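You operate a simulated robot arm through the tools that you are given. There is no shell and no other tool. Be economical: measure what you need, move in short steps, check, and stop when the job is done.

You run a simulated robot arm. Do the job below in one go: nothing can be reset, and whatever is moved stays where it is left.

Task
Put the pattern stamp that says "lines" from the feed table on top of the transfer sheet there and the pattern stamp that says "arcs" on the coated slab there.

Only the result counts: the job must be done as asked and must still hold three seconds after the hand-in. Knocking over, shifting, dropping, spilling or breaking anything else fails it.

Robot
A 7-joint arm with a two-finger parallel gripper, fixed in place. Base frame: the origin is at the foot of the arm, x ahead of it, y to its left, z up; the work surface is at about z = 0. Readings come in mm, degrees, newtons and seconds.
With the tool pointing down near the work surface it reaches from about 220 to 580 mm from the base axis. Its first joint turns from -66.0 to 66.0 degrees. Payload 2.5 kg.
The TCP is the grasp point between the finger pads, 23 mm short of the fingertips. In the tool frame z runs along the fingers and y along their closing line. The gripper opens to 94 mm. The fingers are 38 mm wide and 10 mm thick; the gripper's body (54 by 96 mm) begins 39 mm behind the TCP.
Orientation is that of the tool frame in the base frame, as a unit quaternion [x, y, z, w]. With the fingers straight down and closing along the base's y, the tool's x points along the base's -x, its y along +y and its z along -z.

Tools
- The arm moves only by the tool jog_arm. Its argument "moves" is a list that holds one entry, the list of rows, each a list of 7 numbers: the turn, a rotation vector about the base's x, y, z in degrees, then the shift along the base's x, y, z in mm, then the opening in per cent of the stroke, from 0 (shut) to 100 (fully open). In form: [[[wx, wy, wz, x, y, z, jaw], ...]]. A call has 1 to 10 rows; each row is the pose to reach, as a shift and turn from the pose commanded when the call began. A row lasts 0.2 s, in which the tool goes at most 50 mm and 8.6 degrees; a call with a longer step from one row to the next is refused whole, and so is a gripper value outside its range. Where a pose cannot be reached the arm comes as near as it can. A force on the tool above 40 N (or 10 N above the force at the start of the call, whichever is more), or a blocked arm, ends the call early, and 0.2 s more pass. Each finger travels about 108 mm/s and halts on what it meets, pressing with about 35 N; the grip force reading is that of the motor and also rises with nothing between the fingers. The clock runs only during rows and for 0.2 s after the last one: add rows that repeat a pose to give the fingers time. It gives the time, the measured TCP pose, the force on the tool (base axes), the opening and the grip force at its end, in the units of the frame above (readings bear some noise), and new pictures: "pictures" is both (left out), scene, wrist or none.
- Cameras (640 x 400 px; columns grow to the right, rows downward): "scene" is fixed at [110.4, -391.4, 549.9]; the picture's right is [0.87, -0.49, 0.00], its down [-0.31, -0.55, -0.77] and it looks along [0.38, 0.68, -0.63] (base axes); focal length 334 px, centre (320, 200). "wrist" rides on the gripper at [-39, 0, -44] in the tool frame; the picture's right is [0.00, -1.00, 0.00], its down [0.97, 0.00, -0.24] and it looks along [0.24, 0.00, 0.97] (tool axes); focal length 218 px, centre (320, 200).
- probe_pixels(camera, pixels): for up to 12 pixels [column, row] of the newest picture of that camera ("zoom" is the newest enlarged one), the place [x, y, z] in the base frame of the surface seen there, good to about 3 mm, but the place of the scene camera against the robot may be out by one fixed shift of up to 25 mm in any direction. The clock stands still meanwhile.
- zoom(camera, box): a new picture of the part [left, top, right, bottom] of that camera's present view, enlarged. The clock stands still meanwhile.
- finish_job(): hands the job in; it is judged then, once.

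Keep the steps short. Do not move on a guess: measure, check each grasp and each placing, and mend mistakes. In all there are 60 turns and 120 pictures (those below and enlarged ones count). Leave the gripper open and the arm clear of the work at the hand-in unless told otherwise, and finish with a single line.

The tools are called after "Request:" as name(argument=value, ...) on one line, values as JSON. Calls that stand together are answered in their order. jog_arm: Moves the arm, as the interface text tells. Its arguments: {"type":"object","properties":{"moves":{"type":"array","items":{"type":"array","items":{"type":"array","items":{"type":"number"}}}},"pictures":{"type":"string","enum":["both","scene","wrist","none"]}},"required":["moves"]} The other tools are called the same way: probe_pixels (camera, pixels) gives the place of the surface under pixels of a picture; zoom (camera, box) takes an enlarged picture of a part of a camera's view; finish_job () hands the job in.

At the start:

```text
time_s: 0.0
tool_pos: [391.8, 14.9, 300.4]
ee_rot: [0.0, 1.0, 0.001, 0.001]
contact_force: [0.2, 0.5, 0.1]
finger_gap: 94.1
grip_force: 0.0
```

scene: 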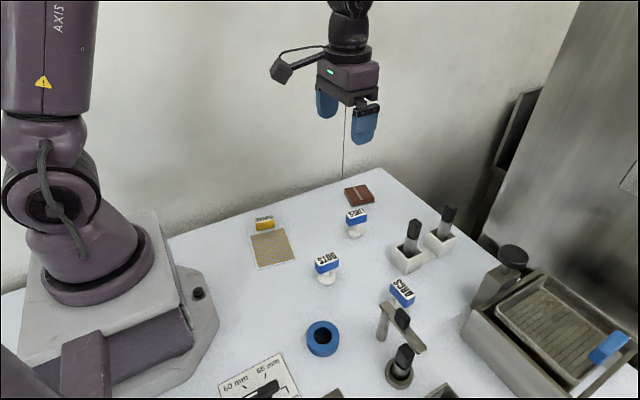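
wrist: 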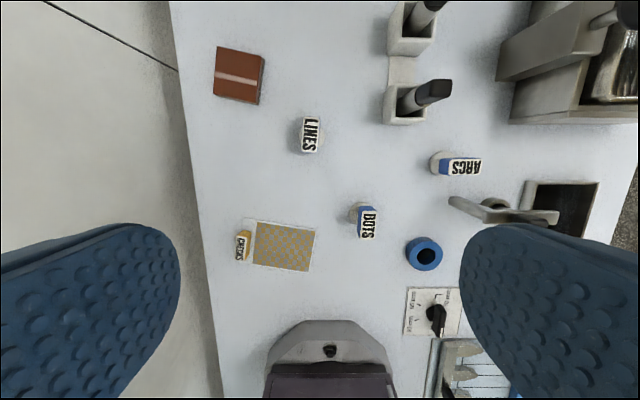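

I see stamps LINES, ARCS, DOTS and a yellow one (CHECKS?), a patterned sheet and a brown slab. I'll enlarge both views to look at them.

Request:
zoom(camera="wrist", box=[190, 20, 350, 120])

Request:
zoom(camera="wrist", box=[220, 100, 500, 280])

Request:
zoom(camera="scene", box=[230, 170, 470, 320])

Request:
probe_pixels(camera="wrist", pixels=[[310, 135], [460, 166], [367, 222], [242, 246], [257, 223], [314, 232], [252, 265], [309, 271], [218, 48], [264, 58], [257, 103], [213, 94]])

```text
4.00 times, centred on (270, 70) of wrist
```

zoom: 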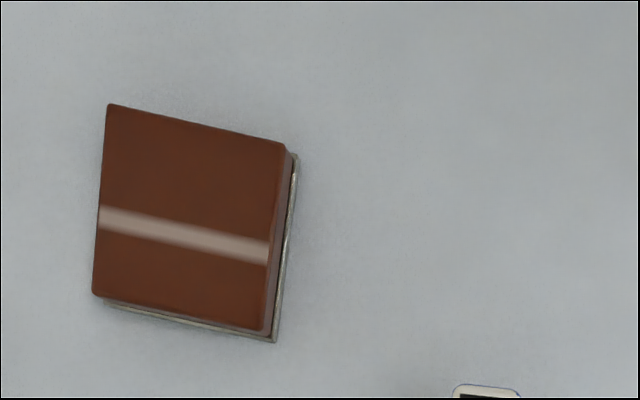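

```text
2.22 times, centred on (360, 190) of wrist
```

zoom: 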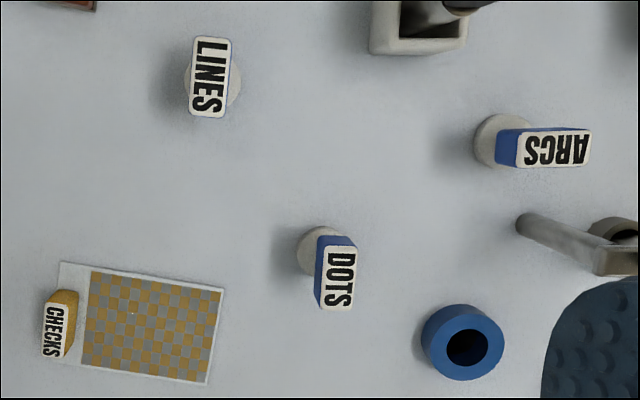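

```text
2.67 times, centred on (350, 245) of scene
```

zoom: 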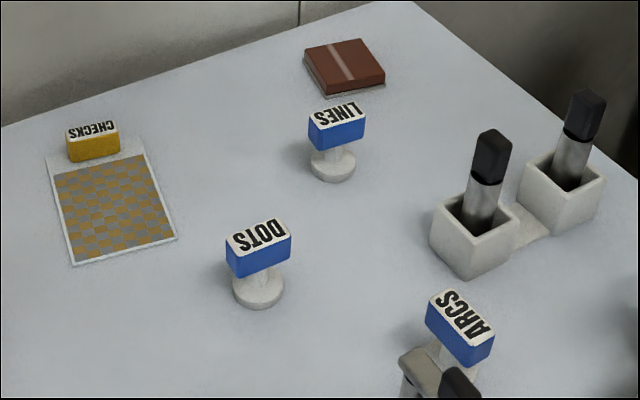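

```text
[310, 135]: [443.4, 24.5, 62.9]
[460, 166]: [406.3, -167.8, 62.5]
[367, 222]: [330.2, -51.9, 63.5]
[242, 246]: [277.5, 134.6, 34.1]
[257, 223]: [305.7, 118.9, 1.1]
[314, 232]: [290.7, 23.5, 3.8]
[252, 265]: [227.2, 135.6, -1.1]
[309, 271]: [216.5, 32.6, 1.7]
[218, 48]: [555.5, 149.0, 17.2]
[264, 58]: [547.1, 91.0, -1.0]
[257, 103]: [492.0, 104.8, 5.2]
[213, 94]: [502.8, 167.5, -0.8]
```

The brown slab at about (524,127) is coated. The patterned sheet at about (260,75) is the transfer sheet. LINES is near (443,24) with its top at z 63. I'll go above LINES to measure it from close up.

Request:
jog_arm(moves=[[[0, 0, 0, 13, 2, -33, 100], [0, 0, 0, 26, 5, -66, 100], [0, 0, 0, 39, 7, -99, 100], [0, 0, 0, 51, 10, -130, 100], [0, 0, 0, 51, 10, -130, 100]]], pictures="wrist")

```text
time_s: 1.2
tool_pos: [445.4, 24.7, 168.7]
ee_rot: [0.0, 1.0, -0.001, 0.0]
contact_force: [-0.2, 0.2, -0.3]
finger_gap: 93.8
grip_force: 0.1
```

wrist: 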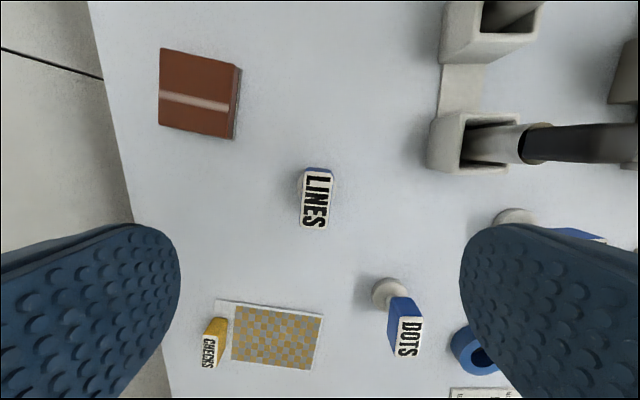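

LINES is now central. I'll probe the corners of its label, the slab and the sheet.

Request:
zoom(camera="wrist", box=[270, 150, 366, 240])

Request:
probe_pixels(camera="wrist", pixels=[[307, 173], [331, 176], [326, 228], [301, 225], [162, 51], [234, 66], [229, 135], [161, 121], [236, 307], [322, 315], [314, 369], [233, 359]])

```text
4.44 times, centred on (318, 195) of wrist
```

zoom: 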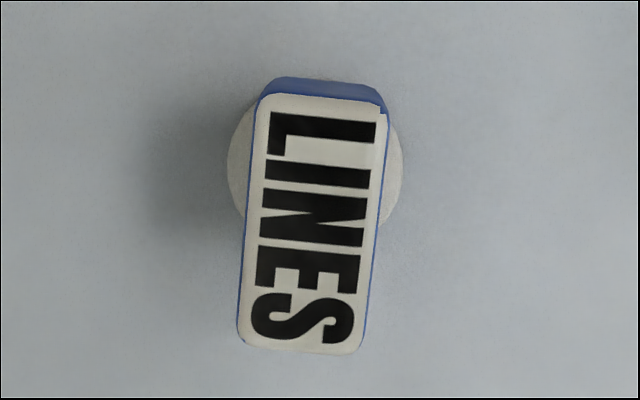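

```text
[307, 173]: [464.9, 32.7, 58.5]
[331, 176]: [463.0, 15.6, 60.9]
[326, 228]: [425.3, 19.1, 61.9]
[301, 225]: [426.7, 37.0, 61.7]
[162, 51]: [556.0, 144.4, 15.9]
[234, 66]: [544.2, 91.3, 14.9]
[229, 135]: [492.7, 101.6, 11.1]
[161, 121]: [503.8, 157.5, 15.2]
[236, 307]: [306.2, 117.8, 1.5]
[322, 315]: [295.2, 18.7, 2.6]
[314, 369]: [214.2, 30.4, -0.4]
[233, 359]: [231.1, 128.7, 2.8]
```

LINES's label is centred at about (445,26). It is 18 mm wide, with its long axis turned −6° from x. I'll turn −6° and come down around it to TCP z of about 50.

Request:
jog_arm(moves=[[[0, 0, -6, 0, 1, -25, 100], [0, 0, -6, 0, 1, -60, 100], [0, 0, -6, 0, 1, -95, 100], [0, 0, -6, 0, 1, -119, 100], [0, 0, -6, 0, 1, -119, 100]]])

```text
time_s: 2.4
tool_pos: [444.1, 26.0, 50.6]
ee_rot: [0.052, 0.999, -0.001, -0.001]
contact_force: [0.1, -0.3, -0.3]
finger_gap: 93.9
grip_force: 0.0
```

scene: 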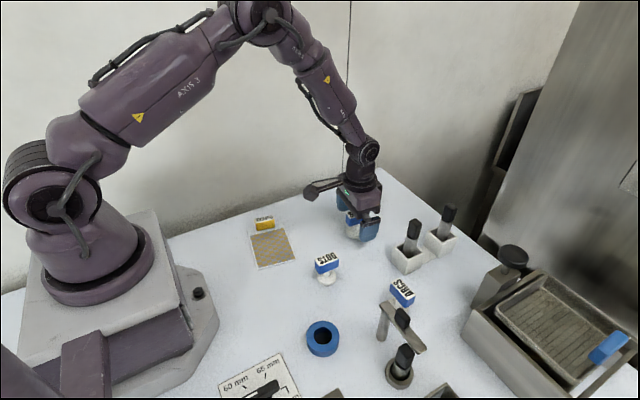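
wrist: 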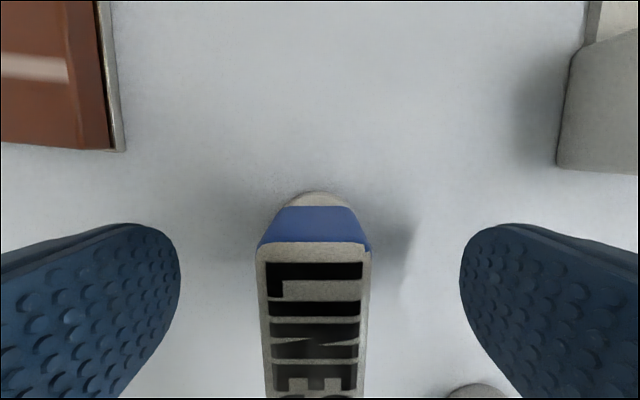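

The block sits straight between the pads. I'll close the gripper.

Request:
jog_arm(moves=[[[0, 0, 0, 0, 0, 0, 40], [0, 0, 0, 0, 0, 0, 15], [0, 0, 0, 0, 0, 0, 10], [0, 0, 0, 0, 0, 0, 10], [0, 0, 0, 0, 0, 0, 10]]], pictures="wrist")

```text
time_s: 3.6
tool_pos: [443.6, 25.5, 50.9]
ee_rot: [0.051, 0.999, -0.001, -0.001]
contact_force: [-0.2, -1.2, 0.0]
finger_gap: 21.5
grip_force: 35.1
```

wrist: 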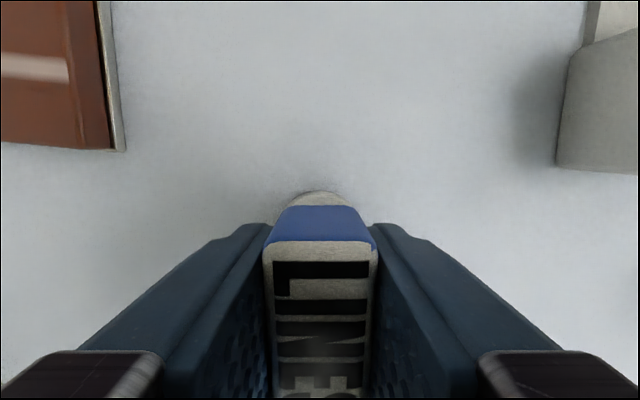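

The grip is firm, with a 21.5 mm gap and 35 N. I'll lift 90 mm and check that the stamp comes along.

Request:
jog_arm(moves=[[[0, 0, 0, 0, 0, 15, 10], [0, 0, 0, 0, 0, 40, 10], [0, 0, 0, 0, 0, 70, 10], [0, 0, 0, 0, 0, 90, 10], [0, 0, 0, 0, 0, 90, 10]]])

```text
time_s: 4.8
tool_pos: [445.1, 25.3, 142.3]
ee_rot: [0.053, 0.999, -0.001, 0.0]
contact_force: [0.3, 0.8, -0.6]
finger_gap: 21.7
grip_force: 34.9
```

scene: 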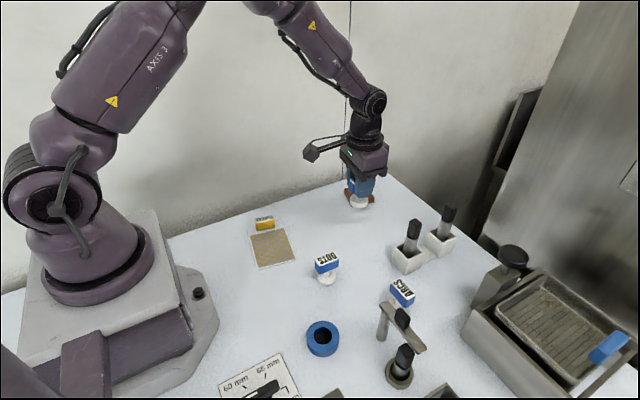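
wrist: 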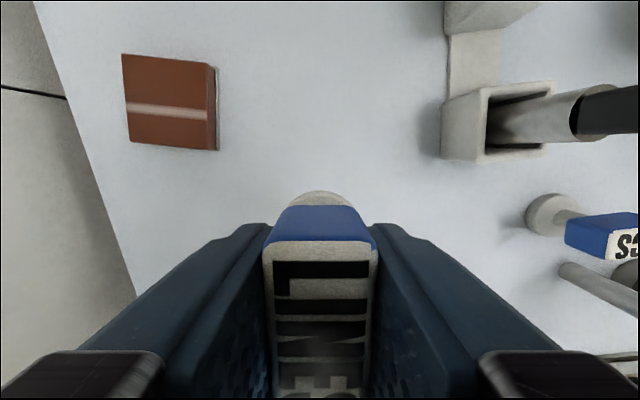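

The stamp is held and lifted. I'll carry it level to above the sheet at about (262,68).

Request:
jog_arm(moves=[[[0, 0, 0, -30, 7, 0, 10], [0, 0, 0, -65, 15, 0, 10], [0, 0, 0, -100, 23, 0, 10], [0, 0, 0, -135, 31, 0, 10], [0, 0, 0, -165, 38, 0, 10], [0, 0, 0, -182, 42, 0, 10], [0, 0, 0, -182, 42, 0, 10]]])

```text
time_s: 6.4
tool_pos: [263.5, 66.9, 141.7]
ee_rot: [0.052, 0.999, 0.0, 0.0]
contact_force: [0.1, 0.3, -0.7]
finger_gap: 21.6
grip_force: 35.4
```

scene: 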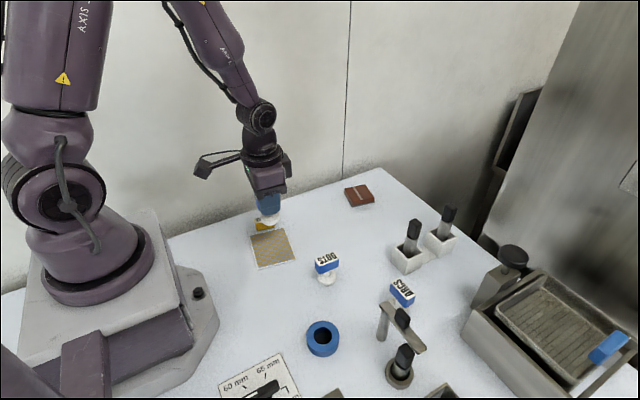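
wrist: 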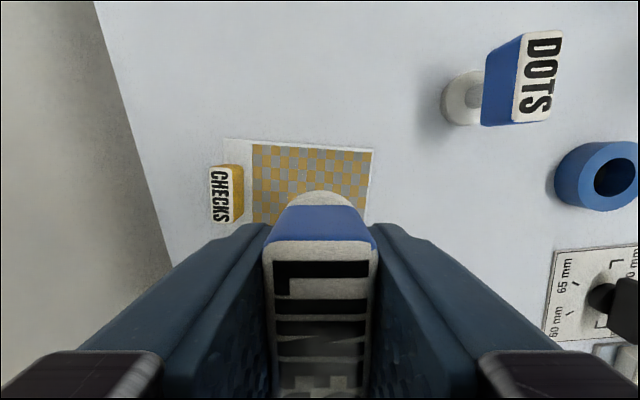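

The stamp is above the sheet. I'll lower it in decreasing steps, stopping about 1 mm above the height it was lifted from to allow for the sheet. I'm also probing the CHECKS block for clearance.

Request:
jog_arm(moves=[[[0, 0, 0, 0, 0, -25, 10], [0, 0, 0, 0, 0, -50, 10], [0, 0, 0, 0, 0, -70, 10], [0, 0, 0, 0, 0, -80, 10], [0, 0, 0, 0, 0, -86, 10], [0, 0, 0, 0, 0, -88, 10], [0, 0, 0, 0, 0, -88, 10]]])

Request:
probe_pixels(camera="wrist", pixels=[[236, 200], [240, 170], [240, 222], [220, 190]])

```text
time_s: 8.0
tool_pos: [262.5, 67.4, 53.8]
ee_rot: [0.052, 0.999, 0.0, -0.001]
contact_force: [-3.4, -0.2, 27.9]
finger_gap: 21.6
grip_force: 34.9
```

scene: 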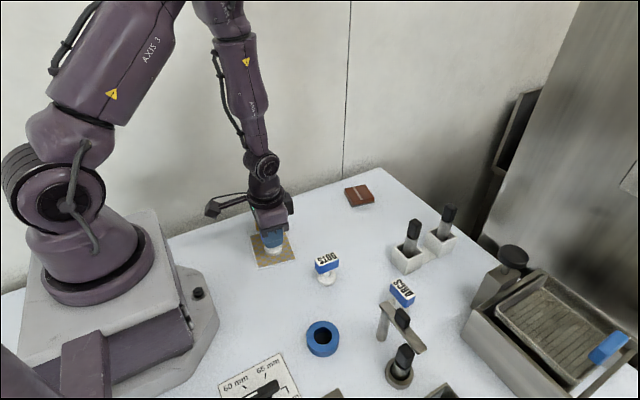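
wrist: 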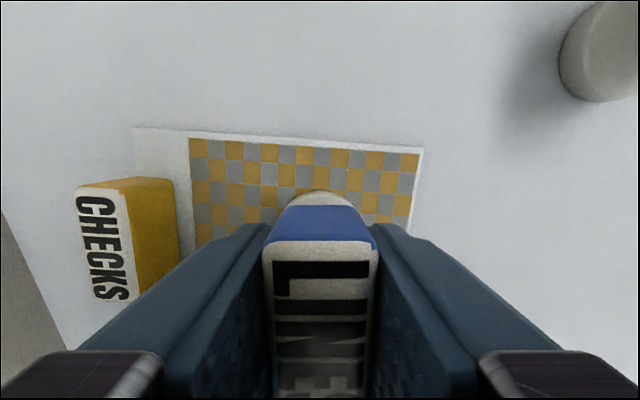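

```text
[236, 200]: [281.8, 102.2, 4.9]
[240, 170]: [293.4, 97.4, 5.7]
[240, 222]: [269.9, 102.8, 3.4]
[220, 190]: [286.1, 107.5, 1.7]
```

The stamp is on the sheet with a 28 N upward push. I'll ease up 1 mm, open only to about 38 mm because CHECKS stands close by, and then rise straight up.

Request:
jog_arm(moves=[[[0, 0, 0, 0, 0, 1, 10], [0, 0, 0, 0, 0, 1, 40], [0, 0, 0, 0, 0, 1, 40], [0, 0, 0, 0, 0, 1, 40]]], pictures="wrist")

```text
time_s: 9.0
tool_pos: [260.4, 67.8, 53.6]
ee_rot: [0.052, 0.999, 0.0, 0.001]
contact_force: [0.2, 0.3, 0.8]
finger_gap: 37.6
grip_force: 0.1
```

wrist: 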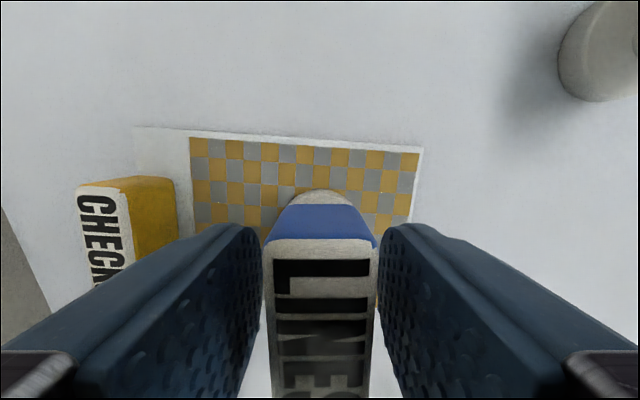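

It is released and standing. I'll rise straight up to a safe height.

Request:
jog_arm(moves=[[[0, 0, 0, 0, 0, 20, 40], [0, 0, 0, 0, 0, 50, 40], [0, 0, 0, 0, 0, 90, 40], [0, 0, 0, 0, 0, 130, 40], [0, 0, 0, 0, 0, 150, 40], [0, 0, 0, 0, 0, 150, 40]]])

```text
time_s: 10.4
tool_pos: [261.5, 67.6, 205.1]
ee_rot: [0.052, 0.999, 0.0, 0.0]
contact_force: [0.4, -0.3, 0.5]
finger_gap: 37.6
grip_force: 0.0
```

scene: 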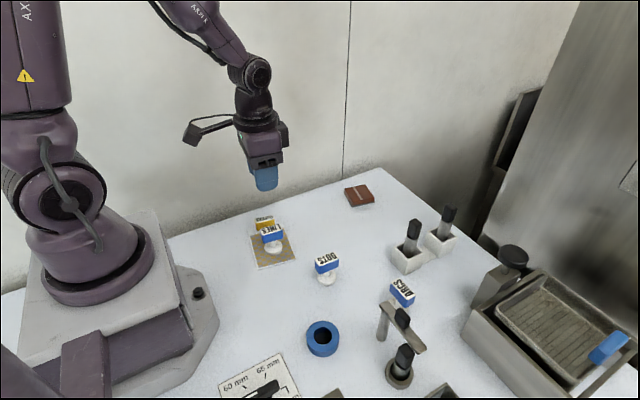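
wrist: 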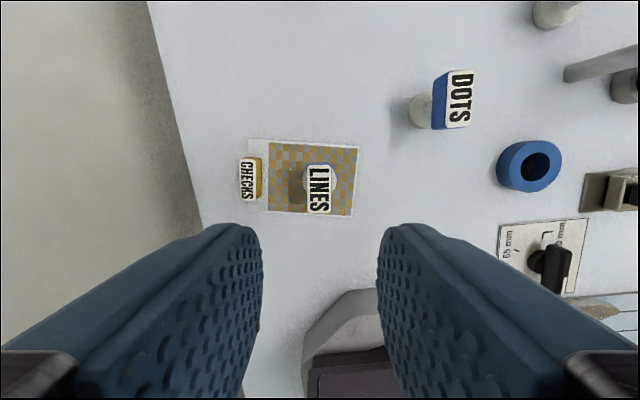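

LINES stands upright on the sheet and the rest is undisturbed. Next I'll move above ARCS at about (406,−168), staying high.

Request:
jog_arm(moves=[[[0, 0, 0, 20, -33, 0, 100], [0, 0, 0, 41, -67, 0, 100], [0, 0, 0, 62, -100, 0, 100], [0, 0, 0, 83, -135, 0, 100], [0, 0, 0, 104, -169, 0, 100], [0, 0, 0, 125, -203, 0, 100], [0, 0, 0, 145, -235, 0, 100], [0, 0, 0, 145, -235, 0, 100]]])

```text
time_s: 12.2
tool_pos: [406.3, -167.9, 204.9]
ee_rot: [0.053, 0.999, 0.0, 0.0]
contact_force: [0.1, 0.1, 0.7]
finger_gap: 94.1
grip_force: 0.0
```

scene: 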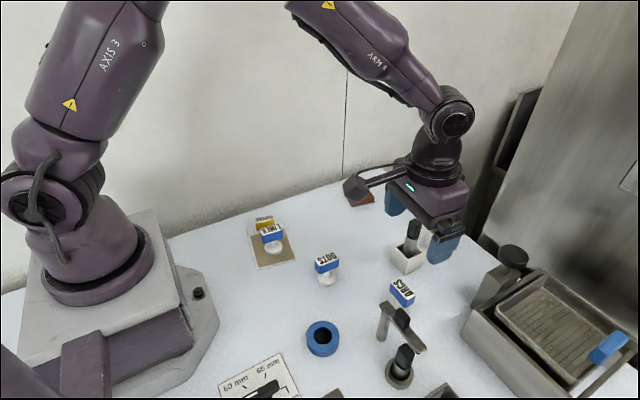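
wrist: 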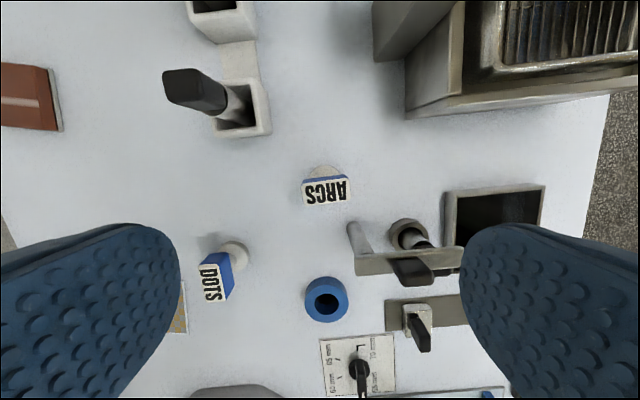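

I'll measure ARCS and what surrounds it: the lever bar at (350,230), the cup and handle at (230,100), and the bench unit.

Request:
zoom(camera="wrist", box=[260, 140, 420, 240])

Request:
probe_pixels(camera="wrist", pixels=[[303, 184], [347, 179], [350, 200], [305, 205], [353, 226], [366, 248], [358, 265], [268, 132], [190, 90], [238, 105], [230, 250], [415, 110]])

Request:
zoom(camera="scene", box=[360, 210, 460, 390])

```text
4.00 times, centred on (340, 190) of wrist
```

zoom: 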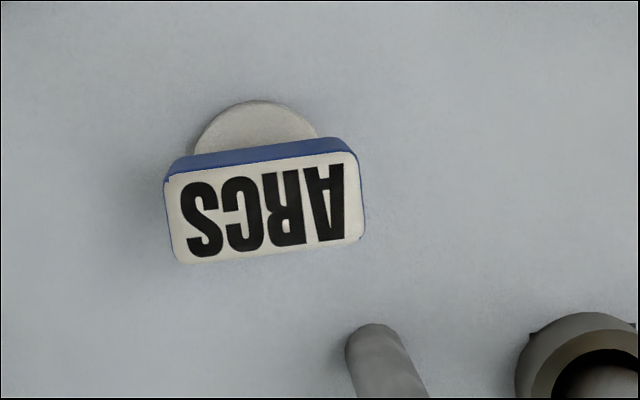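

```text
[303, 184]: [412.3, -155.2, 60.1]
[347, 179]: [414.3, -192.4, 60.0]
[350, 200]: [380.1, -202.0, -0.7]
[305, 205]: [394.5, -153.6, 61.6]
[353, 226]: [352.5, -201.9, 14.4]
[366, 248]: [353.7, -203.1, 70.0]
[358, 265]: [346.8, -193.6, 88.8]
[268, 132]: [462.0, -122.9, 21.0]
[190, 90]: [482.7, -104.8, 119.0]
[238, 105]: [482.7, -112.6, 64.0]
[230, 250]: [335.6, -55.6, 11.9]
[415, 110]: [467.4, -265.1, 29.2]
```

```text
2.22 times, centred on (410, 300) of scene
```

zoom: 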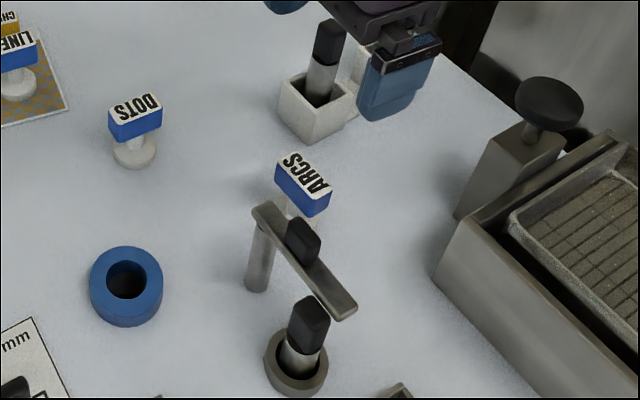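

A grip along the block's length (38 mm, jaws closing along y) avoids most of the clutter. Before going down, I'll check the lever handle and the side box on the arm for clearance.

Request:
probe_pixels(camera="wrist", pixels=[[395, 260], [410, 262], [425, 280], [400, 282], [440, 250], [452, 200], [347, 184], [345, 198], [325, 172], [365, 245]])

Request:
probe_pixels(camera="scene", pixels=[[355, 190], [350, 197], [360, 180], [425, 195], [465, 215], [440, 245], [402, 290]])

```text
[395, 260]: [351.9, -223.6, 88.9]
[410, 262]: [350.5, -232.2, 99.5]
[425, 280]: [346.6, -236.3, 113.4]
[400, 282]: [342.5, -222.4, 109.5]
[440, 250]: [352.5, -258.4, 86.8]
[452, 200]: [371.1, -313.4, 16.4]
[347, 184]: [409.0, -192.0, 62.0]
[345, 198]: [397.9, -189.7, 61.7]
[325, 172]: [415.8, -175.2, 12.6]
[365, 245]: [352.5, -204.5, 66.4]
```

```text
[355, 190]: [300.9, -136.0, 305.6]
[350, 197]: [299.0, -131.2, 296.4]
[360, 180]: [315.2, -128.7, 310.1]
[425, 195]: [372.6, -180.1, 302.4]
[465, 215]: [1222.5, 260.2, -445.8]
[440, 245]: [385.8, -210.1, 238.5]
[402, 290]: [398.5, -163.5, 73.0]
```

Clearance is fine: the handle is at x ≤ 355 and the gripper body stays at x ≥ 375. I'll turn +9° to line up with the block's length and come down to z of about 50 in steps.

Request:
jog_arm(moves=[[[0, 0, 4.5, -1, -3, -20, 100], [0, 0, 9, -2, -6, -45, 100], [0, 0, 9, -2, -6, -80, 100], [0, 0, 9, -2, -6, -110, 100], [0, 0, 9, -2, -6, -110, 100]]])

```text
time_s: 13.4
tool_pos: [404.1, -173.4, 93.0]
ee_rot: [-0.026, 1.0, 0.0, 0.0]
contact_force: [0.2, 0.5, -0.4]
finger_gap: 94.1
grip_force: 0.0
```

scene: 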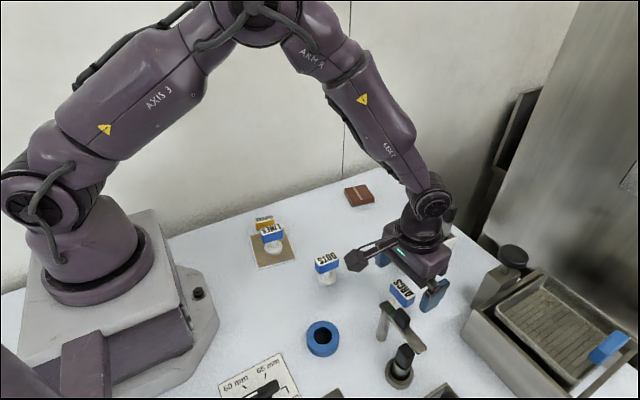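
wrist: 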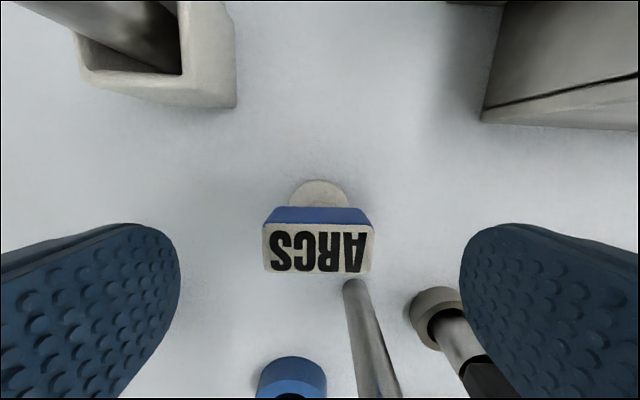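

The block is aligned and centred. I'll check the ring and stick at (440,330) against where the right finger will come down.

Request:
probe_pixels(camera="wrist", pixels=[[432, 295], [415, 315], [460, 345], [485, 372], [353, 284], [372, 350], [350, 380], [265, 225], [372, 226], [372, 268], [266, 268], [225, 105]])

```text
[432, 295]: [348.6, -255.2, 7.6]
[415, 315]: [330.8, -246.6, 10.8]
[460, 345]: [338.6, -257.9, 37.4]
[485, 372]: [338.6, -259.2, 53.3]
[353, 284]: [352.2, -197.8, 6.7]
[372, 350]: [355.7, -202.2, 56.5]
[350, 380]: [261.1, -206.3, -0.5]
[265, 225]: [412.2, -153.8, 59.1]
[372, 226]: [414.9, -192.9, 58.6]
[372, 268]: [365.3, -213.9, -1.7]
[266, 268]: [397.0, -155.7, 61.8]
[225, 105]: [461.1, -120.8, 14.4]
```

Everything nearby stays at x < 360 or x > 460. I'll come down the remaining 43 mm, pushing 1 mm further in x.

Request:
jog_arm(moves=[[[0, 0, 0, 1, 0, -18, 100], [0, 0, 0, 1, 0, -34, 100], [0, 0, 0, 1, 0, -43, 100], [0, 0, 0, 1, 0, -43, 100]]])

```text
time_s: 14.4
tool_pos: [405.6, -172.2, 50.6]
ee_rot: [-0.025, 1.0, 0.001, 0.0]
contact_force: [-0.3, 0.2, -0.3]
finger_gap: 94.0
grip_force: 0.1
```

scene: 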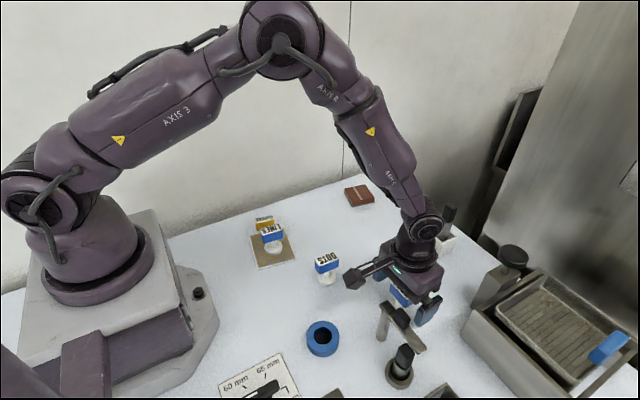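
wrist: 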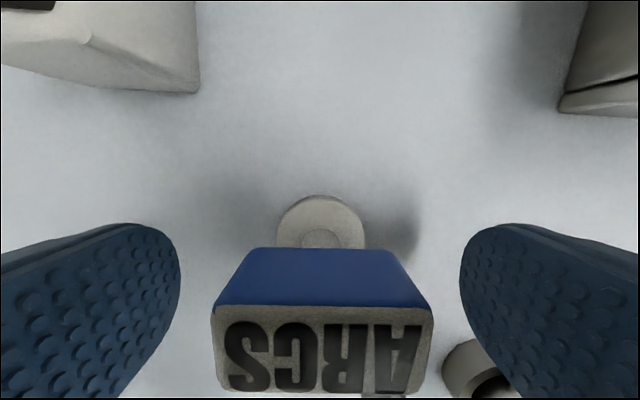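

The fingers straddle the block evenly. I'll close them.

Request:
jog_arm(moves=[[[0, 0, 0, 0, 0, 0, 60], [0, 0, 0, 0, 0, 0, 40], [0, 0, 0, 0, 0, 0, 30], [0, 0, 0, 0, 0, 0, 28], [0, 0, 0, 0, 0, 0, 28]]], pictures="wrist")

```text
time_s: 15.6
tool_pos: [406.2, -172.6, 51.3]
ee_rot: [-0.026, 1.0, 0.0, 0.0]
contact_force: [0.8, -0.6, 0.1]
finger_gap: 43.5
grip_force: 34.8
```

wrist: 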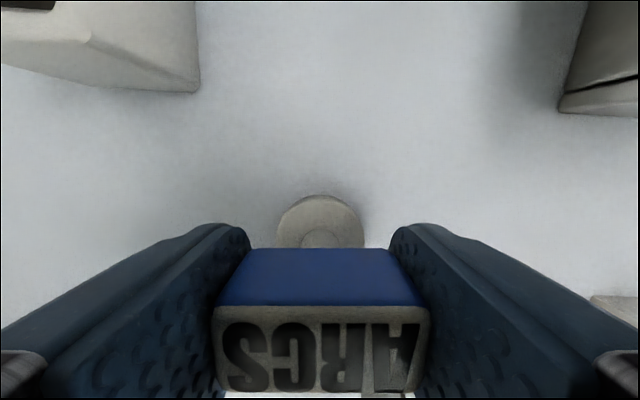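

It is held with a 43.5 mm gap and 35 N. I'll lift 110 mm straight up.

Request:
jog_arm(moves=[[[0, 0, 0, 0, 0, 15, 28], [0, 0, 0, 0, 0, 40, 28], [0, 0, 0, 0, 0, 75, 28], [0, 0, 0, 0, 0, 110, 28], [0, 0, 0, 0, 0, 125, 28], [0, 0, 0, 0, 0, 125, 28]]])

```text
time_s: 17.0
tool_pos: [403.4, -175.8, 173.0]
ee_rot: [-0.026, 1.0, 0.0, 0.0]
contact_force: [-0.4, -0.1, -2.0]
finger_gap: 43.6
grip_force: 34.6
```

scene: 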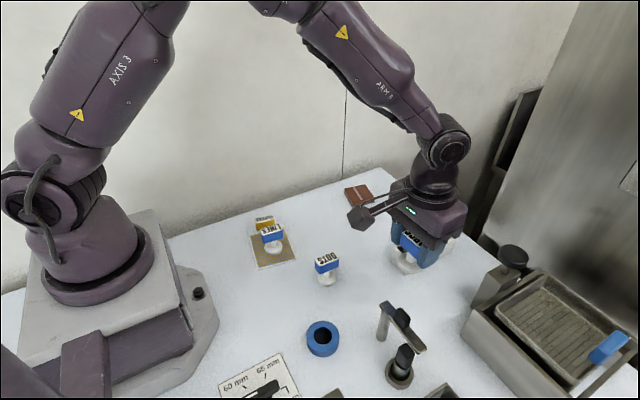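
wrist: 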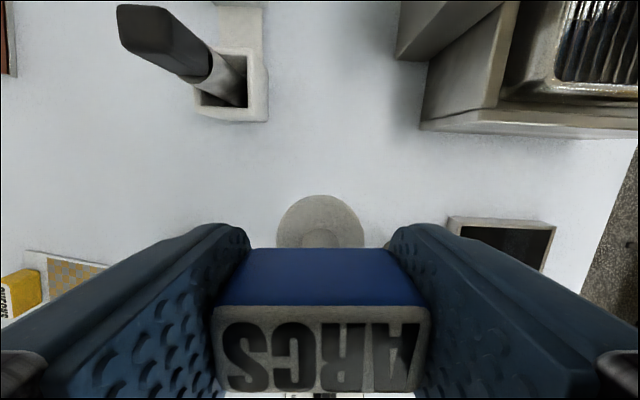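

ARCS is up. I'll swing along y first to keep clear of the tall cup handles, then go out towards the slab.

Request:
jog_arm(moves=[[[0, 0, 0, 0, 30, 0, 28], [0, 0, 0, 0, 70, 0, 28], [0, 0, 0, 0, 112, 0, 28], [0, 0, 0, 0, 154, 0, 28], [0, 0, 0, 8, 194, 0, 28], [0, 0, 0, 34, 227, 0, 28], [0, 0, 0, 64, 255, 0, 28], [0, 0, 0, 94, 280, 0, 28], [0, 0, 0, 110, 292, 0, 28], [0, 0, 0, 110, 292, 0, 28]]])

```text
time_s: 19.2
tool_pos: [518.5, 120.1, 176.4]
ee_rot: [-0.026, 1.0, -0.001, -0.001]
contact_force: [-0.4, -0.1, -1.6]
finger_gap: 43.7
grip_force: 34.8
```

scene: 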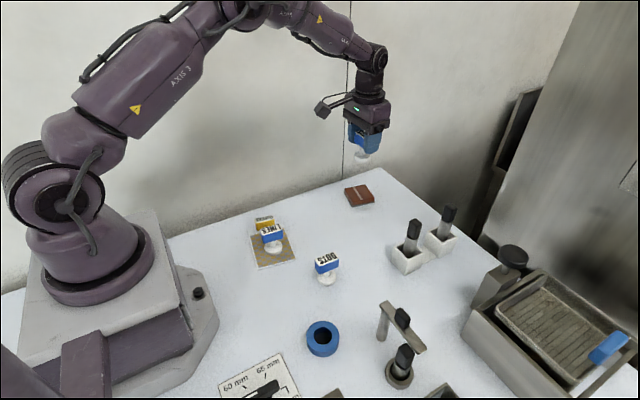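
wrist: 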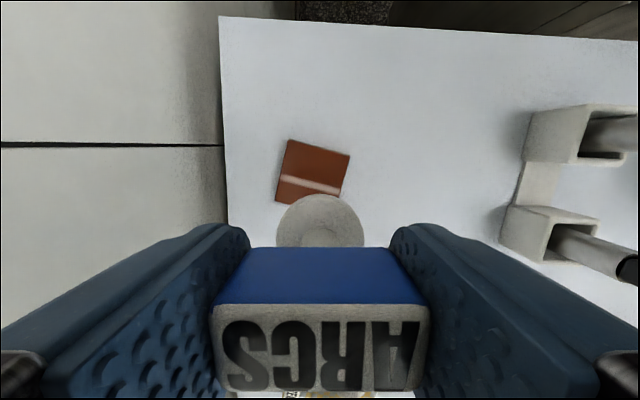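

The slab is visible at (313,172). I'll probe its corners and the stamp's disc to line them up.

Request:
zoom(camera="wrist", box=[240, 120, 400, 250])

Request:
probe_pixels(camera="wrist", pixels=[[289, 141], [348, 155], [339, 196], [277, 200], [319, 197], [279, 235], [361, 235], [319, 240]])

```text
3.08 times, centred on (320, 185) of wrist
```

zoom: 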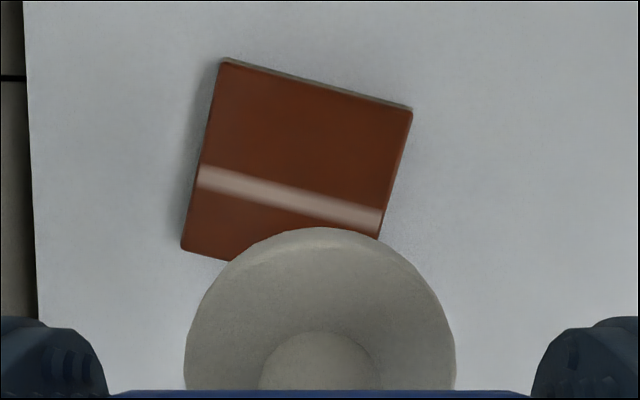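

```text
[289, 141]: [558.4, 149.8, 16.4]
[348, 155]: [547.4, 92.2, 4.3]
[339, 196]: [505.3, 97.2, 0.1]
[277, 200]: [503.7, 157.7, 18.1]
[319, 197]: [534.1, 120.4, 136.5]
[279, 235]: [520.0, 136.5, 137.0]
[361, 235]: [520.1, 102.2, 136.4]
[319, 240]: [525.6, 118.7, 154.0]
```

The disc centre is about (518,119.5) and the slab top's centre about (525,125) at z ≈ 16. I'll shift +6.5, +5.5 and lower to about 5 mm above the slab.

Request:
jog_arm(moves=[[[0, 0, 0, 6.5, 5.5, -20, 28], [0, 0, 0, 6.5, 5.5, -50, 28], [0, 0, 0, 6.5, 5.5, -78, 28], [0, 0, 0, 6.5, 5.5, -95, 28], [0, 0, 0, 6.5, 5.5, -103, 28], [0, 0, 0, 6.5, 5.5, -103, 28]]])

```text
time_s: 20.6
tool_pos: [522.2, 123.9, 71.4]
ee_rot: [-0.025, 1.0, 0.001, 0.001]
contact_force: [0.2, -1.1, -1.2]
finger_gap: 43.6
grip_force: 35.4
```

scene: 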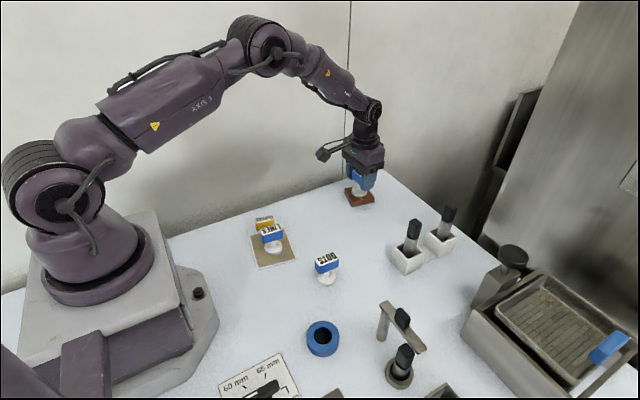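
wrist: 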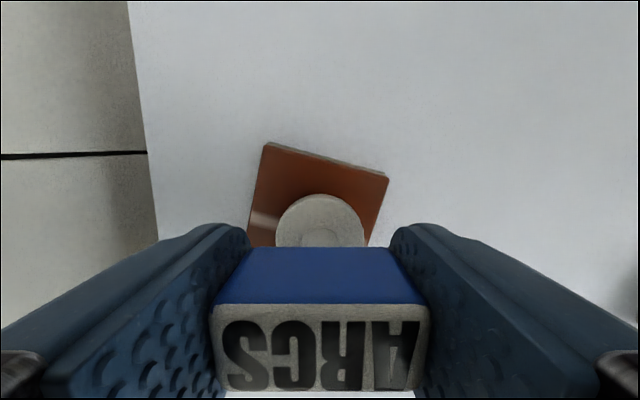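

The disc sits over the middle of the slab with no contact yet. I'll lower gently and watch the force.

Request:
jog_arm(moves=[[[0, 0, 0, 0, 0, -2, 28], [0, 0, 0, 0, 0, -3.5, 28], [0, 0, 0, 0, 0, -4.5, 28], [0, 0, 0, 0, 0, -4.5, 28]]], pictures="none")

```text
time_s: 21.6
tool_pos: [522.6, 125.2, 67.9]
ee_rot: [-0.025, 1.0, 0.0, 0.0]
contact_force: [-0.6, 0.4, 1.8]
finger_gap: 43.4
grip_force: 35.6
```

Still no clear contact (1.8 N). I'll go down in steps of about 1 mm.

Request:
jog_arm(moves=[[[0, 0, 0, 0, 0, -0.7, 28], [0, 0, 0, 0, 0, -1.3, 28], [0, 0, 0, 0, 0, -1.3, 28]]], pictures="wrist")

```text
time_s: 22.4
tool_pos: [522.7, 124.1, 68.0]
ee_rot: [-0.026, 1.0, 0.001, 0.001]
contact_force: [-5.7, -2.6, 16.4]
finger_gap: 43.6
grip_force: 34.9
```

wrist: 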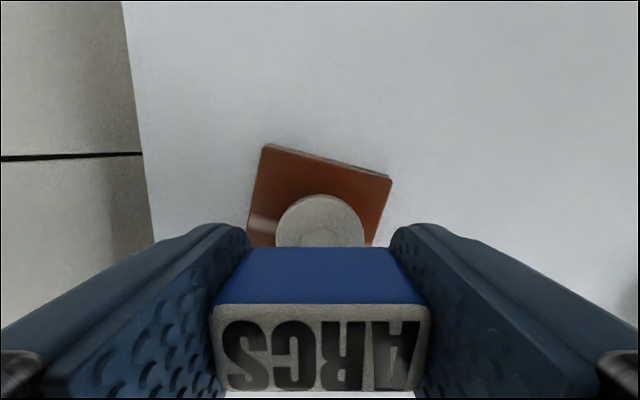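

Contact at 16 N, so the disc rests on the slab. I'll ease up 0.8 mm and open to about 66 mm.

Request:
jog_arm(moves=[[[0, 0, 0, 0, 0, 0.8, 28], [0, 0, 0, 0, 0, 0.8, 50], [0, 0, 0, 0, 0, 0.8, 70], [0, 0, 0, 0, 0, 0.8, 70]]], pictures="wrist")

```text
time_s: 23.4
tool_pos: [522.0, 123.5, 67.6]
ee_rot: [-0.026, 1.0, 0.0, 0.0]
contact_force: [0.0, 0.8, -0.1]
finger_gap: 65.8
grip_force: 0.1
```

wrist: 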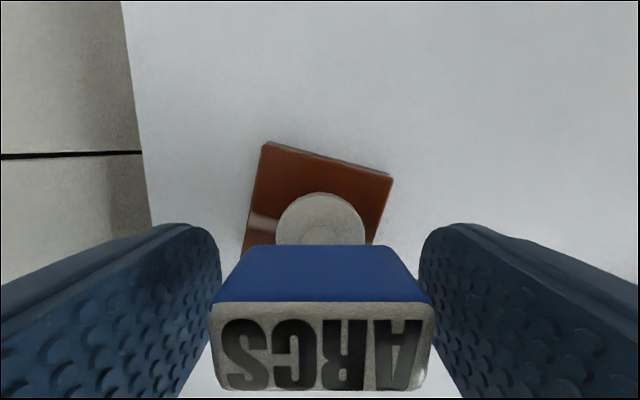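

It stands released. I'll rise straight up and then back off a little.

Request:
jog_arm(moves=[[[0, 0, 0, 0, 0, 20, 70], [0, 0, 0, 0, 0, 50, 70], [0, 0, 0, 0, 0, 90, 70], [0, 0, 0, 0, 0, 130, 100], [0, 0, 0, -30, -10, 160, 100], [0, 0, 0, -60, -20, 180, 100], [0, 0, 0, -60, -20, 180, 100]]])

```text
time_s: 25.0
tool_pos: [459.2, 103.6, 249.9]
ee_rot: [-0.026, 1.0, 0.0, 0.0]
contact_force: [0.0, -0.1, -0.3]
finger_gap: 94.1
grip_force: 0.1
```

scene: 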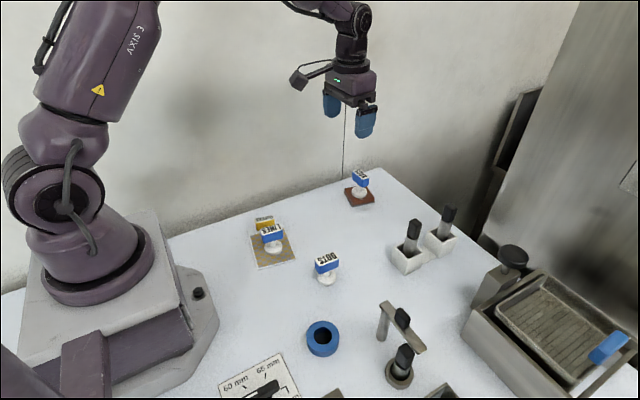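
wrist: 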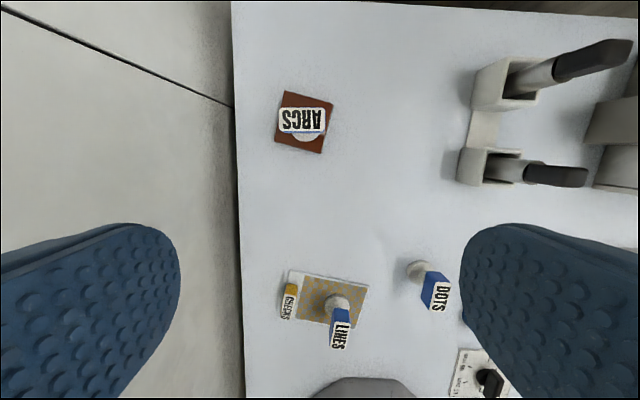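

Both stamps stand upright in their places with nothing else disturbed, and the gripper is open and clear. I'm handing the job in.

Request:
finish_job()

```text
The job is handed in.
```

The "lines" stamp stands on the transfer sheet and the "arcs" stamp on the coated slab; the job is handed in with the gripper open and clear.
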